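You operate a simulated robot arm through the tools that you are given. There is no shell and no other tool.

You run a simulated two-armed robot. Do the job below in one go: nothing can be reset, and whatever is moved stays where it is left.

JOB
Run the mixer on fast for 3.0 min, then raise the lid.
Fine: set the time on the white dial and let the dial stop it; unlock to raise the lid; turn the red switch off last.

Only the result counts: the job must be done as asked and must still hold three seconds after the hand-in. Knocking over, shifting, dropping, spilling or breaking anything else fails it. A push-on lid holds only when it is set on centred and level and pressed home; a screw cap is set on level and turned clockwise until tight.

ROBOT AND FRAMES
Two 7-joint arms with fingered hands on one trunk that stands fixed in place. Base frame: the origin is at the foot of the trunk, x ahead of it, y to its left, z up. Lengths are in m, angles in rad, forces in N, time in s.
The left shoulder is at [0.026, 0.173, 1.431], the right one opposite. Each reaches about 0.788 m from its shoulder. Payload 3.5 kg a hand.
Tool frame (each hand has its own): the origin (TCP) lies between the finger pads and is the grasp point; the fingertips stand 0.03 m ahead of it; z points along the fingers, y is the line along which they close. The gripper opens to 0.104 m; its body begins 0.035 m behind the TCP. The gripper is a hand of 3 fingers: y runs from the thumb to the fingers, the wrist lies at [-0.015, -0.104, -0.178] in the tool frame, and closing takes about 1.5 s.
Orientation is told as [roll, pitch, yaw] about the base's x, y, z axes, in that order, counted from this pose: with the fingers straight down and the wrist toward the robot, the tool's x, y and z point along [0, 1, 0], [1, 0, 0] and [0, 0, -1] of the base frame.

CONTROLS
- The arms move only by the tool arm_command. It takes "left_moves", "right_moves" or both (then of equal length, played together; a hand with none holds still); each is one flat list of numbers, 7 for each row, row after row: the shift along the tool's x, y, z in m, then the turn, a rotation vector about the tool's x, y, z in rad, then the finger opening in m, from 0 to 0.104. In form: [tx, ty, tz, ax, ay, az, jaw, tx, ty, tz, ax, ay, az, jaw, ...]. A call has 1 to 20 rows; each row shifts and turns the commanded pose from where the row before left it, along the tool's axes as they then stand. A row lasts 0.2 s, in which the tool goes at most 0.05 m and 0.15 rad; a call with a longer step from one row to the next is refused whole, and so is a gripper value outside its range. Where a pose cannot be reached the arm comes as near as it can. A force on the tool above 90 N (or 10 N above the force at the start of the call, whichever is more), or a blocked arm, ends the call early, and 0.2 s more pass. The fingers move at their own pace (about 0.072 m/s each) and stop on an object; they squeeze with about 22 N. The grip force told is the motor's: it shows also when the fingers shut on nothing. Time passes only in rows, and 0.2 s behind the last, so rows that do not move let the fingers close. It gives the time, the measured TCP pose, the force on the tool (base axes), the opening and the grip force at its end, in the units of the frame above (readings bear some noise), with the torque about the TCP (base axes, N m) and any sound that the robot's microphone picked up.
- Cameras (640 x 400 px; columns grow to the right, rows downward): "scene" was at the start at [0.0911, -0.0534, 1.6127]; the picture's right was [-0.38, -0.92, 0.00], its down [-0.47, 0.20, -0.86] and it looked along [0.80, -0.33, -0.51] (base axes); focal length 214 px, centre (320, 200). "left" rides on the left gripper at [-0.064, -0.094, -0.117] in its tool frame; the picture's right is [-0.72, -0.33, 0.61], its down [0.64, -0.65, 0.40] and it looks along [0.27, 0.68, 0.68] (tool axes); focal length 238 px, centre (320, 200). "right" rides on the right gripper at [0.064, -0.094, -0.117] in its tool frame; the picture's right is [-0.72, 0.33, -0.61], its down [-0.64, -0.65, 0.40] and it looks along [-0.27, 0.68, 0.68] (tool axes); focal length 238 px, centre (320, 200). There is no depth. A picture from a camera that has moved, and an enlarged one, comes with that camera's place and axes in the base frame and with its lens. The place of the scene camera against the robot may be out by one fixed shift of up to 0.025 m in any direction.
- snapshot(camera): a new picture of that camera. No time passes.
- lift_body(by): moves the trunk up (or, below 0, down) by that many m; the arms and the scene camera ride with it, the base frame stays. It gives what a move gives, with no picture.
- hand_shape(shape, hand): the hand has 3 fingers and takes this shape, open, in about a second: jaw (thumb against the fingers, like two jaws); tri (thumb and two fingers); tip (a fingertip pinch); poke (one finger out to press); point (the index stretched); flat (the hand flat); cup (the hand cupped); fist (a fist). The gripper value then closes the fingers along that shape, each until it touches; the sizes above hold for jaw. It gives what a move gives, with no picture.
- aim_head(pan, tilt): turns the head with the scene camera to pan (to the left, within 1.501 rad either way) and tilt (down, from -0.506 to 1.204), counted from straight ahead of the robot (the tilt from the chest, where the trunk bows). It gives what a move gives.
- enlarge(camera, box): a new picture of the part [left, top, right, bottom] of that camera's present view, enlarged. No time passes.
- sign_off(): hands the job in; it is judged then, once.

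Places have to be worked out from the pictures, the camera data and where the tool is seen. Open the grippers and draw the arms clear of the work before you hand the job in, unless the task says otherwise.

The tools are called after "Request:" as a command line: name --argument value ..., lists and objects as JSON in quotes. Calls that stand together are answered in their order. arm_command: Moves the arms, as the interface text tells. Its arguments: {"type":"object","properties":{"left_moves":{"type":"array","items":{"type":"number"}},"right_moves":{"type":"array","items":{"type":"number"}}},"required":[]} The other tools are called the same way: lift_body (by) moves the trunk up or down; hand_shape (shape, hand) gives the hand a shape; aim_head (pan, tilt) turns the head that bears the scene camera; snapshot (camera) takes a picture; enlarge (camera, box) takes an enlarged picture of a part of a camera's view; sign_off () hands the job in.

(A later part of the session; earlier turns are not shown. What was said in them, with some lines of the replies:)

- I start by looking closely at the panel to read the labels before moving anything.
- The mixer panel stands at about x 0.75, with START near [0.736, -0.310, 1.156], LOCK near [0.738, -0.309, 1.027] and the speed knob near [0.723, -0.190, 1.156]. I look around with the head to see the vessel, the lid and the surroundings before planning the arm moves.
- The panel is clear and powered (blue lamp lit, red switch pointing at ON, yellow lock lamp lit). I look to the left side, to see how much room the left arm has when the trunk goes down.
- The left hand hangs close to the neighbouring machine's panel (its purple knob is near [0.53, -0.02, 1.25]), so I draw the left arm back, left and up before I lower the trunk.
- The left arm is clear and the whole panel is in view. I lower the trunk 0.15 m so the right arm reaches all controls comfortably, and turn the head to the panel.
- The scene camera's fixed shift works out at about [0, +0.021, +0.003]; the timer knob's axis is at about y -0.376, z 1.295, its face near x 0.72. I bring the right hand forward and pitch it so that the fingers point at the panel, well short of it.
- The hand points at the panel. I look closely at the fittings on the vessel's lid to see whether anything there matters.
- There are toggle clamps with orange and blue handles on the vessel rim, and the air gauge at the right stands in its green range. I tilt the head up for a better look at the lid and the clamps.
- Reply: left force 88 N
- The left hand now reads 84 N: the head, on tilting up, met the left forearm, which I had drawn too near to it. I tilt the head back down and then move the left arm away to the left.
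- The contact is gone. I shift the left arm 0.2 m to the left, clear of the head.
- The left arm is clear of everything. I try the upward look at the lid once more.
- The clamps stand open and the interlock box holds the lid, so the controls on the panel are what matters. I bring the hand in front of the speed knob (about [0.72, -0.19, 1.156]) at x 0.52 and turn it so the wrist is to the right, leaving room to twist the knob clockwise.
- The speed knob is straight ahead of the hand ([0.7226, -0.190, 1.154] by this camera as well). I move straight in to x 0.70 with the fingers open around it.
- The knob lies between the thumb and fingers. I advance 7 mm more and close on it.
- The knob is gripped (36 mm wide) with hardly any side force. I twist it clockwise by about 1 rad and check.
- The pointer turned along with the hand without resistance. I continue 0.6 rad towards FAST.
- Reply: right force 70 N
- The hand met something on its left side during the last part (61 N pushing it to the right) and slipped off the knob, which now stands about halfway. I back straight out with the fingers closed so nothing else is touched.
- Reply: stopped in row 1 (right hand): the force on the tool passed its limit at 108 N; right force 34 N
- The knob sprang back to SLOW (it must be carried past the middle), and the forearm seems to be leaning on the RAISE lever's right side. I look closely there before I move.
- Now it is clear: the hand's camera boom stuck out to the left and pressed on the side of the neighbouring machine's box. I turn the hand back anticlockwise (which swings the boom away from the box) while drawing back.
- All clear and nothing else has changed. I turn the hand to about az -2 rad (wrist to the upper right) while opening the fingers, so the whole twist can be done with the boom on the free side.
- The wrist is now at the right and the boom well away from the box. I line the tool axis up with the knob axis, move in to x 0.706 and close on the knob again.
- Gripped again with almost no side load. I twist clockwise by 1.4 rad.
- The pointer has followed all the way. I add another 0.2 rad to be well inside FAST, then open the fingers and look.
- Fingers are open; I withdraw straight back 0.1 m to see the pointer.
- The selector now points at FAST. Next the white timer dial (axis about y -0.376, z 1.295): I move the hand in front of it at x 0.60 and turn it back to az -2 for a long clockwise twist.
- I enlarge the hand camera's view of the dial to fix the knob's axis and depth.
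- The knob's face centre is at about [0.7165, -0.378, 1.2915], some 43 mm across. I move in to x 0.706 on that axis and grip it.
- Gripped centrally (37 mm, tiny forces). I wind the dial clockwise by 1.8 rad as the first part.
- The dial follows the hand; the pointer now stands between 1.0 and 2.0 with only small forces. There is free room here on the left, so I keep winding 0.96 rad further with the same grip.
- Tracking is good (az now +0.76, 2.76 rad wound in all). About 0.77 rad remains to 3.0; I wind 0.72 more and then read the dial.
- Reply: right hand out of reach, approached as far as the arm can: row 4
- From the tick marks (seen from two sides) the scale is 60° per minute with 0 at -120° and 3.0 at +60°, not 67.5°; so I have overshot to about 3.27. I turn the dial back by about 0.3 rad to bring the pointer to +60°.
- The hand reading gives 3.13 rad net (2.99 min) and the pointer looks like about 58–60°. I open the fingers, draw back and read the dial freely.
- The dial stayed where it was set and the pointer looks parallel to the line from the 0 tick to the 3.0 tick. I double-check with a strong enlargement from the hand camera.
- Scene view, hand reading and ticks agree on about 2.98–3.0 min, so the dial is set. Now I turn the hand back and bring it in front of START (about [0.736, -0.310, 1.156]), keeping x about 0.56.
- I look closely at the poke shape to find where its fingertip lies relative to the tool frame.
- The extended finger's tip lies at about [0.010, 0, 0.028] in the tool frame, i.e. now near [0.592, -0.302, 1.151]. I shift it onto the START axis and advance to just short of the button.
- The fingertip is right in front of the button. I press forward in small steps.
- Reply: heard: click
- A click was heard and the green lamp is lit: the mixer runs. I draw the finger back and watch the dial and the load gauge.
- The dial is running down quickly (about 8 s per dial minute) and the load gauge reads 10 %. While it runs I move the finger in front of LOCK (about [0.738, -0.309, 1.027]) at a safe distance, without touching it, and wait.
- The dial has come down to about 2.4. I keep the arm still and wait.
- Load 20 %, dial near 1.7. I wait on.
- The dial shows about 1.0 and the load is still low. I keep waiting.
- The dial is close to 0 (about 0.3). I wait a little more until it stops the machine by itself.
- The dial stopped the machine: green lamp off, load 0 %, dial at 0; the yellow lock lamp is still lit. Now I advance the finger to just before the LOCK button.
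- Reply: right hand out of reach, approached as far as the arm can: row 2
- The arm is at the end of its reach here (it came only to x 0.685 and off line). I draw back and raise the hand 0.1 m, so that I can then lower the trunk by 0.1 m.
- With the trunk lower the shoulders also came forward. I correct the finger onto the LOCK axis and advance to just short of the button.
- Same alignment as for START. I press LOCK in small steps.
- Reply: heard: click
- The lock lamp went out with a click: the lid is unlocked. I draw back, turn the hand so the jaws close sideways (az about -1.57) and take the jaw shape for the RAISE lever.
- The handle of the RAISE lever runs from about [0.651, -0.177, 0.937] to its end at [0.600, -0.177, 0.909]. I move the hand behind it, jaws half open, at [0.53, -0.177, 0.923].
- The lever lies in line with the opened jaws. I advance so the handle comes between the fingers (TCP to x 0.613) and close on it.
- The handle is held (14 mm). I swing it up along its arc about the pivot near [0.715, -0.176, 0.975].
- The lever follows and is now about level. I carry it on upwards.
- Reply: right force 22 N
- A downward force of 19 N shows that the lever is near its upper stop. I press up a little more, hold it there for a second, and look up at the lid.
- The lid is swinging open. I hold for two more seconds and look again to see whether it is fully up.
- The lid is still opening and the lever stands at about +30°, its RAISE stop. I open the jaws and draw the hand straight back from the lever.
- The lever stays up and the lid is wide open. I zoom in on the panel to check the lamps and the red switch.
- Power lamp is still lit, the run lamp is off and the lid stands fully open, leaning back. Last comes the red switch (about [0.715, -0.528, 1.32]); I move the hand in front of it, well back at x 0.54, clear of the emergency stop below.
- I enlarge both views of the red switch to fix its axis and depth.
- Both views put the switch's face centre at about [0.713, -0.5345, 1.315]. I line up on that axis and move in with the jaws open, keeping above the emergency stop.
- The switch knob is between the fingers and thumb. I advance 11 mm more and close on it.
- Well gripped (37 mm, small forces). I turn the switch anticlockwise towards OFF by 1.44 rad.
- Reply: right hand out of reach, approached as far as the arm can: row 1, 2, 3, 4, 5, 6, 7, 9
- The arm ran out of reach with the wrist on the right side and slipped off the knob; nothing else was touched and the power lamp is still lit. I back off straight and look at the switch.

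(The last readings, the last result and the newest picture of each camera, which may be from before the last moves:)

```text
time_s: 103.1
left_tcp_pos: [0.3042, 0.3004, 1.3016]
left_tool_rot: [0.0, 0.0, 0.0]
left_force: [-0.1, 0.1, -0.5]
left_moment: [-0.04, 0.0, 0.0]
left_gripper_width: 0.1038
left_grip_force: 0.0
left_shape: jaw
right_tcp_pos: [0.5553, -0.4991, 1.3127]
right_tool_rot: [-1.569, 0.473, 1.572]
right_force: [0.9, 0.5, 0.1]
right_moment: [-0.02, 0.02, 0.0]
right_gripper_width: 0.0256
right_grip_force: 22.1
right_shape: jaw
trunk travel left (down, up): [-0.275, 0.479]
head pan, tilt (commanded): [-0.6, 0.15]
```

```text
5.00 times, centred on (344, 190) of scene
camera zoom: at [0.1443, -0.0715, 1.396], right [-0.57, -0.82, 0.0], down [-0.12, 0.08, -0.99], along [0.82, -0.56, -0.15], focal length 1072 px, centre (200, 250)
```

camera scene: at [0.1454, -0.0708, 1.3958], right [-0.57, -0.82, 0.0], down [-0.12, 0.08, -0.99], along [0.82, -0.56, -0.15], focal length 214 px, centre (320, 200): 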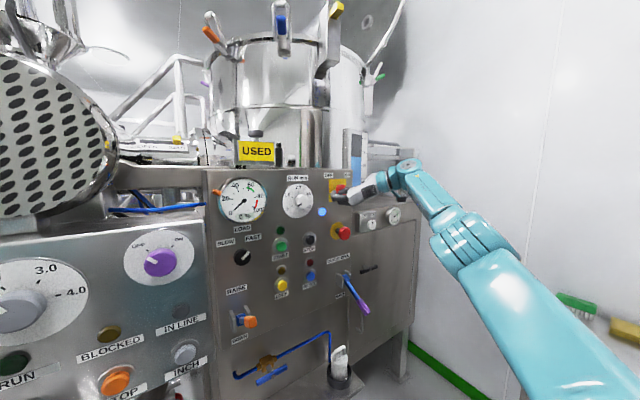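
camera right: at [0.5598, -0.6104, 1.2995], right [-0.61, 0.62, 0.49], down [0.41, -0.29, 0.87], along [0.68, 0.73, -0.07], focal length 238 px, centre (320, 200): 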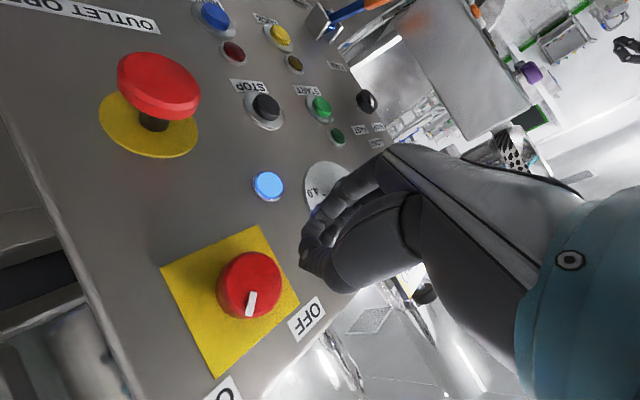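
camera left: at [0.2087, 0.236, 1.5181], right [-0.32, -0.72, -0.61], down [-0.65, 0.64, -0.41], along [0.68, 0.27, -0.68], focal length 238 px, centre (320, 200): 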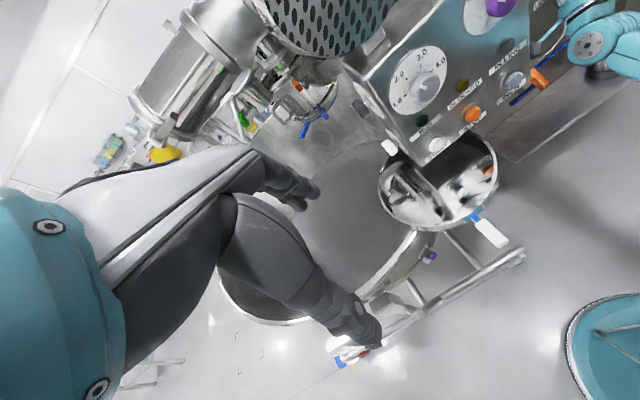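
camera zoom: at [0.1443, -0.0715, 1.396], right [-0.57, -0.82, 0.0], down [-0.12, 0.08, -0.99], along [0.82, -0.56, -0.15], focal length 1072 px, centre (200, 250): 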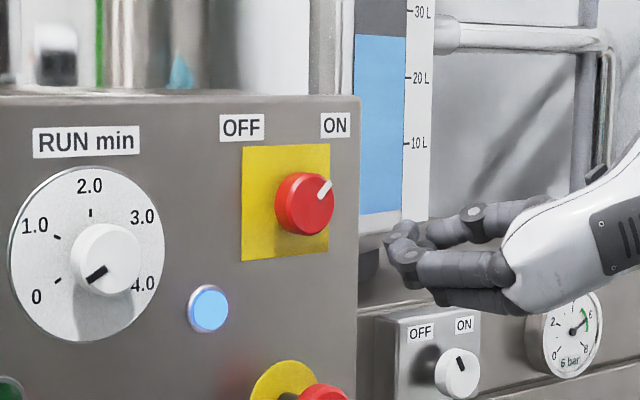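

The switch sprang back to ON. I'll take it again with the wrist starting on the left side (az about +1), where the arm has reach for the whole turn; first I rotate the hand there at a distance.

Request:
arm_command --right_moves '[0, 0, 0, 0, 0, 0.145, 0.03, 0, 0, 0, 0, 0, 0.145, 0.06, 0, 0, 0, 0, 0, 0.145, 0.09, 0, 0, 0, 0, 0, 0.145, 0.09, 0, 0, 0, 0, 0, 0.145, 0.09, 0, 0, 0, 0, 0, 0.145, 0.09, 0, 0, 0, 0, 0, 0.145, 0.09, 0, 0, 0, 0, 0, 0.145, 0.09, 0, 0, 0, 0, 0, 0.145, 0.09, 0, 0, 0, 0, 0, 0.145, 0.09, 0, 0, 0, 0, 0, 0.145, 0.09, 0, 0, 0, 0, 0, 0.145, 0.09, 0, 0, 0, 0, 0, 0.145, 0.09, 0, 0, 0, 0, 0, 0.145, 0.09, 0, 0, 0, 0, 0, 0.145, 0.09, 0, 0, 0, 0, 0, 0.145, 0.09, 0, 0, 0, 0, 0, 0.145, 0.09, 0, 0, 0, 0, 0, 0.145, 0.09, 0, 0, 0, 0, 0, 0.145, 0.09, 0, 0, 0, 0, 0, 0.145, 0.09]'

Request:
snapshot --camera "scene"

Request:
snapshot --camera "right"

```text
time_s: 107.3
left_tcp_pos: [0.3059, 0.302, 1.3015]
left_tool_rot: [0.0, 0.001, -0.001]
left_force: [0.8, 0.4, -0.6]
left_moment: [0.0, 0.01, 0.04]
left_gripper_width: 0.1036
left_grip_force: 0.0
left_shape: jaw
right_tcp_pos: [0.5557, -0.4988, 1.3133]
right_tool_rot: [1.566, -0.713, -1.569]
right_force: [0.4, 0.6, 0.0]
right_moment: [0.02, 0.01, -0.01]
right_gripper_width: 0.0897
right_grip_force: 0.0
right_shape: jaw
trunk travel left (down, up): [-0.275, 0.479]
head pan, tilt (commanded): [-0.6, 0.15]
```

```text
taken
camera scene: at [0.1455, -0.0707, 1.3958], right [-0.57, -0.82, 0.0], down [-0.12, 0.08, -0.99], along [0.82, -0.56, -0.15], focal length 214 px, centre (320, 200)
```

scene: 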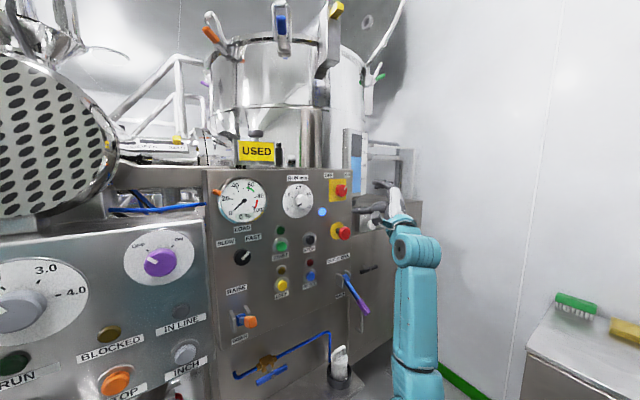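

```text
taken
camera right: at [0.4398, -0.3842, 1.2998], right [-0.61, -0.72, -0.33], down [0.4, 0.08, -0.91], along [0.68, -0.69, 0.24], focal length 238 px, centre (320, 200)
```

right: 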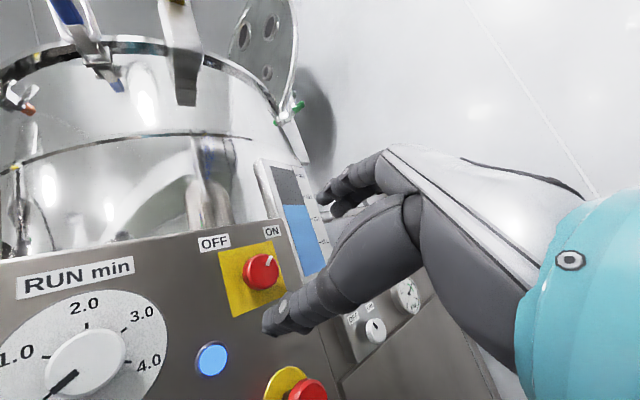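

The hand is now at az +0.86 with thumb at lower left, clear of the emergency stop. I add 0.24 rad, align with the switch axis and advance around the knob.

Request:
arm_command --right_moves '[0, 0, 0, 0, 0, 0.12, 0.09, 0, 0, 0, 0, 0, 0.12, 0.09, -0.0153, 0.0317, 0, 0, 0, 0, 0.09, 0, 0, 0.045, 0, 0, 0, 0.09, 0, 0, 0.045, 0, 0, 0, 0.09, 0, 0, 0.035, 0, 0, 0, 0.09]'

Request:
enlarge --camera "scene" --box '[280, 150, 408, 230]'

Request:
snapshot --camera "right"

```text
time_s: 108.7
left_tcp_pos: [0.3061, 0.301, 1.3026]
left_tool_rot: [0.002, 0.001, -0.001]
left_force: [0.3, -0.3, 0.0]
left_moment: [0.02, -0.01, -0.04]
left_gripper_width: 0.1037
left_grip_force: 0.1
left_shape: jaw
right_tcp_pos: [0.6819, -0.5345, 1.3146]
right_tool_rot: [1.567, -0.474, -1.572]
right_force: [0.2, -0.8, 0.5]
right_moment: [-0.01, -0.02, -0.01]
right_gripper_width: 0.0899
right_grip_force: 0.1
right_shape: jaw
trunk travel left (down, up): [-0.275, 0.479]
head pan, tilt (commanded): [-0.6, 0.15]
```

```text
5.00 times, centred on (344, 190) of scene
camera zoom: at [0.1458, -0.0708, 1.3958], right [-0.57, -0.82, 0.0], down [-0.12, 0.08, -0.99], along [0.82, -0.56, -0.15], focal length 1072 px, centre (200, 250)
```

zoom: 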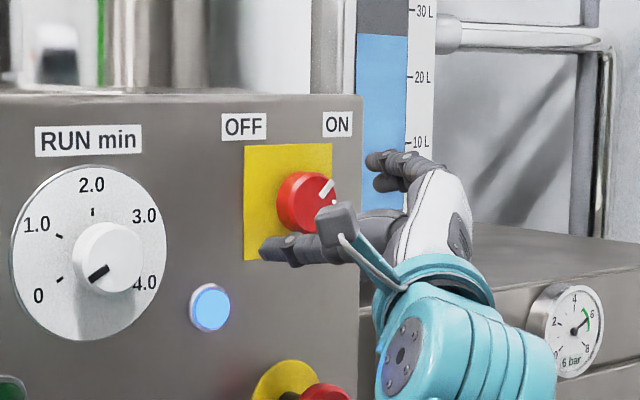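

```text
taken
camera right: at [0.5659, -0.4198, 1.3276], right [-0.61, -0.62, -0.49], down [0.4, 0.29, -0.87], along [0.68, -0.73, 0.07], focal length 238 px, centre (320, 200)
```

right: 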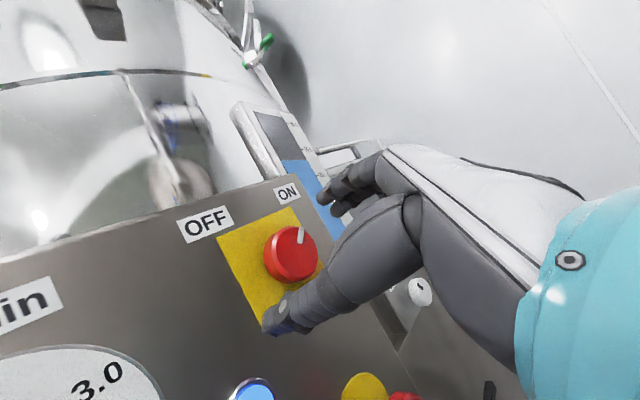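

The reach is fine here. I advance 21 mm and close on the knob.

Request:
arm_command --right_moves '[0, 0, 0.012, 0, 0, 0, 0.09, 0, 0, 0.009, 0, 0, 0, 0.085, 0, 0, 0, 0, 0, 0, 0.06, 0, 0, 0, 0, 0, 0, 0.03, 0, 0, 0, 0, 0, 0, 0.0, 0, 0, 0, 0, 0, 0, 0.0, 0, 0, 0, 0, 0, 0, 0.0]'

Request:
enlarge --camera "scene" --box '[280, 150, 408, 230]'

Request:
snapshot --camera "right"

```text
time_s: 110.3
left_tcp_pos: [0.3052, 0.3011, 1.3017]
left_tool_rot: [0.0, 0.001, 0.0]
left_force: [0.0, 0.1, -0.2]
left_moment: [0.0, 0.0, 0.0]
left_gripper_width: 0.1037
left_grip_force: 0.1
left_shape: jaw
right_tcp_pos: [0.7028, -0.5345, 1.3144]
right_tool_rot: [1.569, -0.472, -1.572]
right_force: [1.2, -1.3, 0.8]
right_moment: [0.01, -0.01, -0.1]
right_gripper_width: 0.0365
right_grip_force: 21.4
right_shape: jaw
trunk travel left (down, up): [-0.275, 0.479]
head pan, tilt (commanded): [-0.6, 0.15]
```

```text
5.00 times, centred on (344, 190) of scene
camera zoom: at [0.1456, -0.0713, 1.3958], right [-0.57, -0.82, 0.0], down [-0.12, 0.08, -0.99], along [0.82, -0.56, -0.15], focal length 1072 px, centre (200, 250)
```

zoom: 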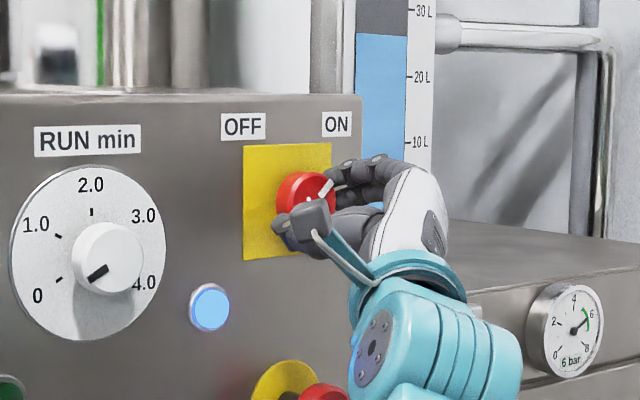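

```text
taken
camera right: at [0.5859, -0.4204, 1.3273], right [-0.61, -0.62, -0.49], down [0.4, 0.29, -0.87], along [0.68, -0.73, 0.07], focal length 238 px, centre (320, 200)
```

right: 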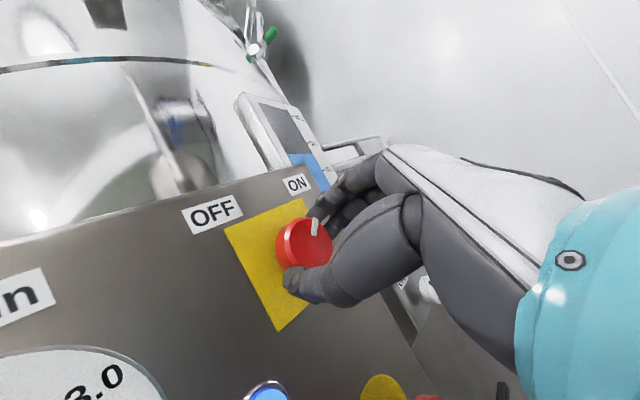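

Gripped well on both sides. I turn it anticlockwise by 1.56 rad towards OFF.

Request:
arm_command --right_moves '[0, 0, 0, 0, 0, -0.12, 0.0, 0, 0, 0, 0, 0, -0.12, 0.0, 0, 0, 0, 0, 0, -0.12, 0.0, 0, 0, 0, 0, 0, -0.12, 0.0, 0, 0, 0, 0, 0, -0.12, 0.0, 0, 0, 0, 0, 0, -0.12, 0.0, 0, 0, 0, 0, 0, -0.12, 0.0, 0, 0, 0, 0, 0, -0.12, 0.0, 0, 0, 0, 0, 0, -0.12, 0.0, 0, 0, 0, 0, 0, -0.12, 0.0, 0, 0, 0, 0, 0, -0.12, 0.0, 0, 0, 0, 0, 0, -0.12, 0.0, 0, 0, 0, 0, 0, -0.12, 0.0]'

Request:
enlarge --camera "scene" --box '[280, 150, 408, 230]'

Request:
snapshot --camera "right"

```text
time_s: 113.1
left_tcp_pos: [0.3062, 0.3, 1.3014]
left_tool_rot: [0.0, 0.001, 0.001]
left_force: [0.4, 0.1, -0.4]
left_moment: [-0.02, 0.0, -0.02]
left_gripper_width: 0.1037
left_grip_force: 0.1
left_shape: jaw
right_tcp_pos: [0.7033, -0.5358, 1.3129]
right_tool_rot: [-1.567, -1.107, 1.567]
right_force: [3.5, -7.5, 3.2]
right_moment: [0.11, -0.11, -0.14]
right_gripper_width: 0.0359
right_grip_force: 22.0
right_shape: jaw
trunk travel left (down, up): [-0.275, 0.479]
head pan, tilt (commanded): [-0.6, 0.15]
```

```text
5.00 times, centred on (344, 190) of scene
camera zoom: at [0.1457, -0.0724, 1.3958], right [-0.57, -0.82, 0.0], down [-0.12, 0.09, -0.99], along [0.82, -0.56, -0.15], focal length 1072 px, centre (200, 250)
```

zoom: 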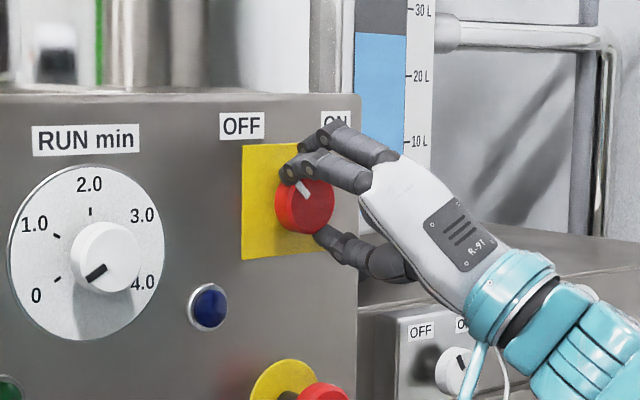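

```text
taken
camera right: at [0.5855, -0.5198, 1.2003], right [-0.61, -0.5, 0.61], down [0.4, -0.87, -0.3], along [0.68, 0.06, 0.73], focal length 238 px, centre (320, 200)
```

right: 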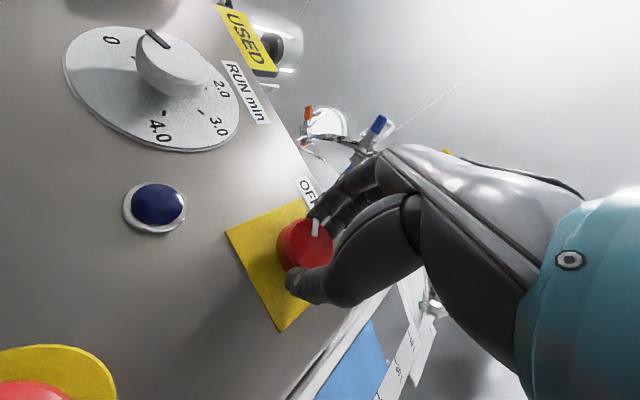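

The power lamp is out and the pointer stands at OFF. I open the jaws and withdraw straight back, then clear the arm.

Request:
arm_command --right_moves '[0, 0, 0, 0, 0, 0, 0.04, 0, 0, 0, 0, 0, 0, 0.08, 0, 0, 0, 0, 0, 0, 0.09, 0, 0, -0.03, 0, 0, 0, 0.09, 0, 0, -0.04, 0, 0, 0, 0.09, 0, 0, -0.045, 0, 0, 0, 0.09, 0, 0, -0.045, 0, 0, 0, 0.09]'

Request:
snapshot --camera "scene"

Request:
enlarge --camera "scene" --box '[200, 160, 380, 272]'

```text
time_s: 114.7
left_tcp_pos: [0.3042, 0.303, 1.3023]
left_tool_rot: [-0.003, -0.001, -0.002]
left_force: [0.0, 0.5, -0.1]
left_moment: [-0.03, -0.02, -0.03]
left_gripper_width: 0.1038
left_grip_force: 0.0
left_shape: jaw
right_tcp_pos: [0.5409, -0.531, 1.3177]
right_tool_rot: [-1.578, -1.107, 1.58]
right_force: [1.7, -0.1, -5.6]
right_moment: [0.06, -0.39, 0.0]
right_gripper_width: 0.0899
right_grip_force: 0.0
right_shape: jaw
trunk travel left (down, up): [-0.275, 0.479]
head pan, tilt (commanded): [-0.6, 0.15]
```

```text
taken
camera scene: at [0.1436, -0.0695, 1.3961], right [-0.56, -0.83, 0.0], down [-0.12, 0.08, -0.99], along [0.82, -0.56, -0.15], focal length 214 px, centre (320, 200)
```

scene: 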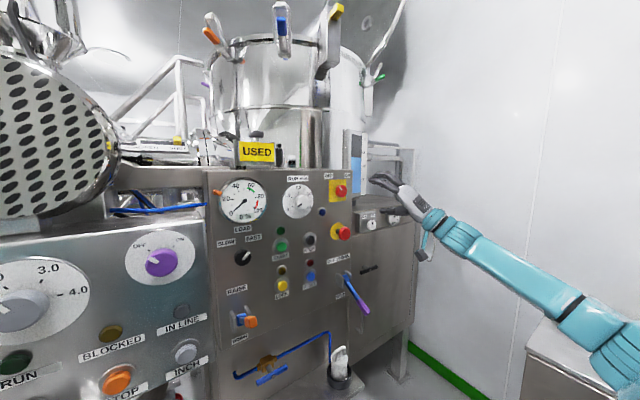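

```text
3.56 times, centred on (290, 216) of scene
camera zoom: at [0.1436, -0.0695, 1.3961], right [-0.56, -0.83, 0.0], down [-0.12, 0.08, -0.99], along [0.82, -0.56, -0.15], focal length 763 px, centre (427, 143)
```

zoom: 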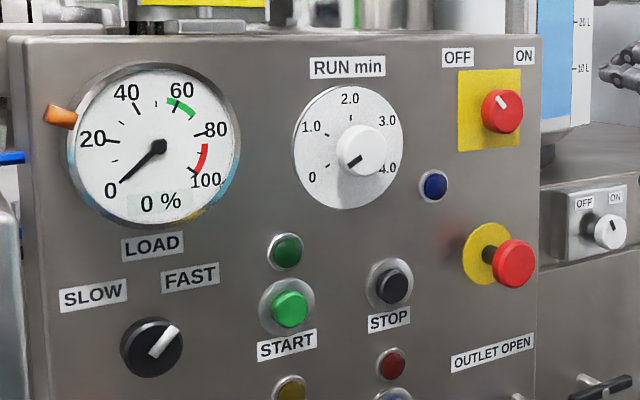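

The red switch is at OFF and the lamps are dark. I draw the right arm further back from the machine and open the jaws fully, then check the lid and lever once more.

Request:
arm_command --right_moves '[0, 0, -0.04, 0, 0, 0, 0.104, 0, 0, -0.04, 0, 0, 0, 0.104, 0, 0, -0.04, 0, 0, 0, 0.104, 0, 0, 0, 0, 0, 0, 0.104, 0, 0, 0, 0, 0, 0, 0.104]'

Request:
aim_head --pan -0.4 --tilt 0.0

Request:
snapshot --camera "scene"

Request:
enlarge --camera "scene" --box '[240, 220, 400, 320]'

Request:
enlarge --camera "scene" --box '[240, 300, 400, 400]'

```text
time_s: 115.9
left_tcp_pos: [0.305, 0.3006, 1.3019]
left_tool_rot: [0.0, 0.0, -0.002]
left_force: [0.0, 0.7, 0.3]
left_moment: [0.01, 0.0, -0.02]
left_gripper_width: 0.1038
left_grip_force: 0.1
left_shape: jaw
right_tcp_pos: [0.4219, -0.5337, 1.3142]
right_tool_rot: [-1.567, -1.105, 1.566]
right_force: [0.8, 0.7, 0.3]
right_moment: [-0.01, 0.0, 0.01]
right_gripper_width: 0.1038
right_grip_force: 0.2
right_shape: jaw
trunk travel left (down, up): [-0.275, 0.479]
head pan, tilt (commanded): [-0.6, 0.15]
```

```text
time_s: 116.6
left_tcp_pos: [0.3057, 0.3008, 1.3019]
left_tool_rot: [-0.001, 0.001, 0.0]
left_force: [-0.9, -1.4, -0.3]
left_moment: [0.0, -0.03, -0.02]
left_gripper_width: 0.1036
left_grip_force: 0.1
left_shape: jaw
right_tcp_pos: [0.422, -0.5336, 1.3143]
right_tool_rot: [-1.568, -1.106, 1.568]
right_force: [-0.7, -0.7, 0.3]
right_moment: [-0.01, 0.0, 0.0]
right_gripper_width: 0.1037
right_grip_force: 0.0
right_shape: jaw
trunk travel left (down, up): [-0.275, 0.479]
head pan, tilt (commanded): [-0.4, 0.0]
```

```text
taken
camera scene: at [0.1517, -0.0539, 1.4095], right [-0.39, -0.92, 0.0], down [0.0, 0.0, -1.0], along [0.92, -0.39, 0.0], focal length 214 px, centre (320, 200)
```

scene: 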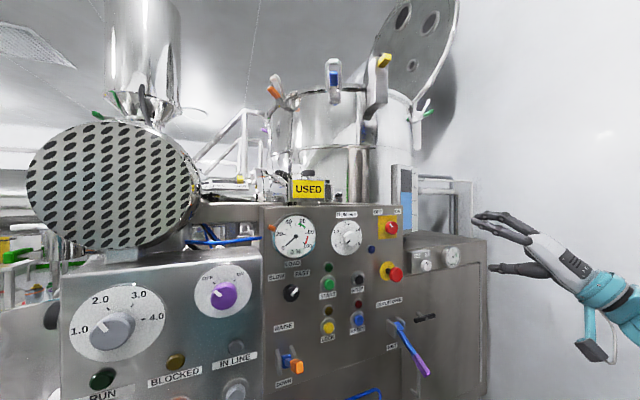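

```text
4.00 times, centred on (320, 270) of scene
camera zoom: at [0.1517, -0.0539, 1.4095], right [-0.39, -0.92, 0.0], down [0.0, 0.0, -1.0], along [0.92, -0.39, 0.0], focal length 858 px, centre (320, -80)
```

zoom: 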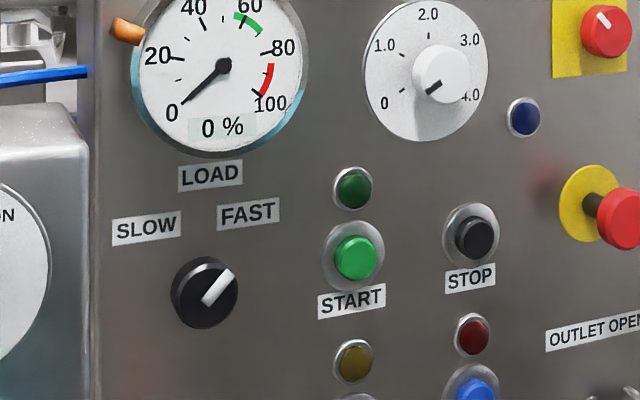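

```text
4.00 times, centred on (320, 350) of scene
camera zoom: at [0.1517, -0.0539, 1.4095], right [-0.39, -0.92, 0.0], down [0.0, 0.0, -1.0], along [0.92, -0.39, 0.0], focal length 858 px, centre (320, -400)
```

zoom: 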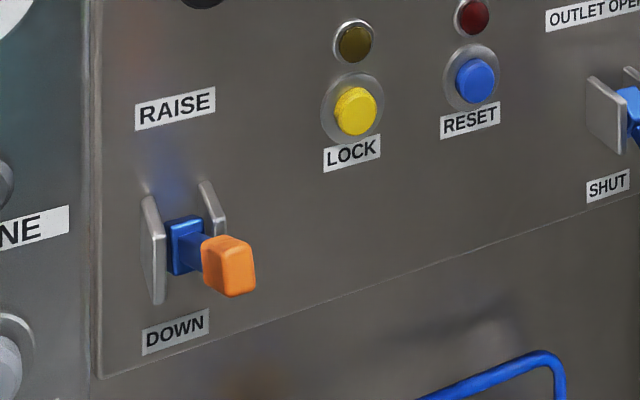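

Everything has held. The dial ran out and stopped the mixer, the lock lamp is off, the lever is at RAISE and the lid stands open. The red switch is at OFF and both arms are clear with their jaws open, so I hand the job in.

Request:
sign_off

```text
The job is handed in.
```

The mixer ran on fast for about 3.0 min and the dial stopped it. The lid is raised, the red switch is off, and I've handed the job in.

- **Run time:** I first wound the dial past the mark, to about 3.27, and turned it back. The final setting read 2.98–3.0, so the run may have been a second or so short of 3.0 min.
- **Lid:** after the machine had stopped I unlocked the lid and moved the lever to RAISE. The lid opened fully and was still open, with the lever holding up, just before I handed in.
- **Red switch:** I turned it off last. The first try slipped and the switch sprang back to on; the second held, and the power lamp went out.
- **Contact with the neighbouring machine:** while I turned the speed knob, the right hand's camera arm pressed against the side of that machine's box, up to 108 N. I saw no change to the box or its settings in the pictures.
- **Head and left arm:** early on, tilting the head pressed it against the robot's own left arm (84 N). I moved the arm clear, and nothing else was involved.

Both arms are drawn back with the grippers open.
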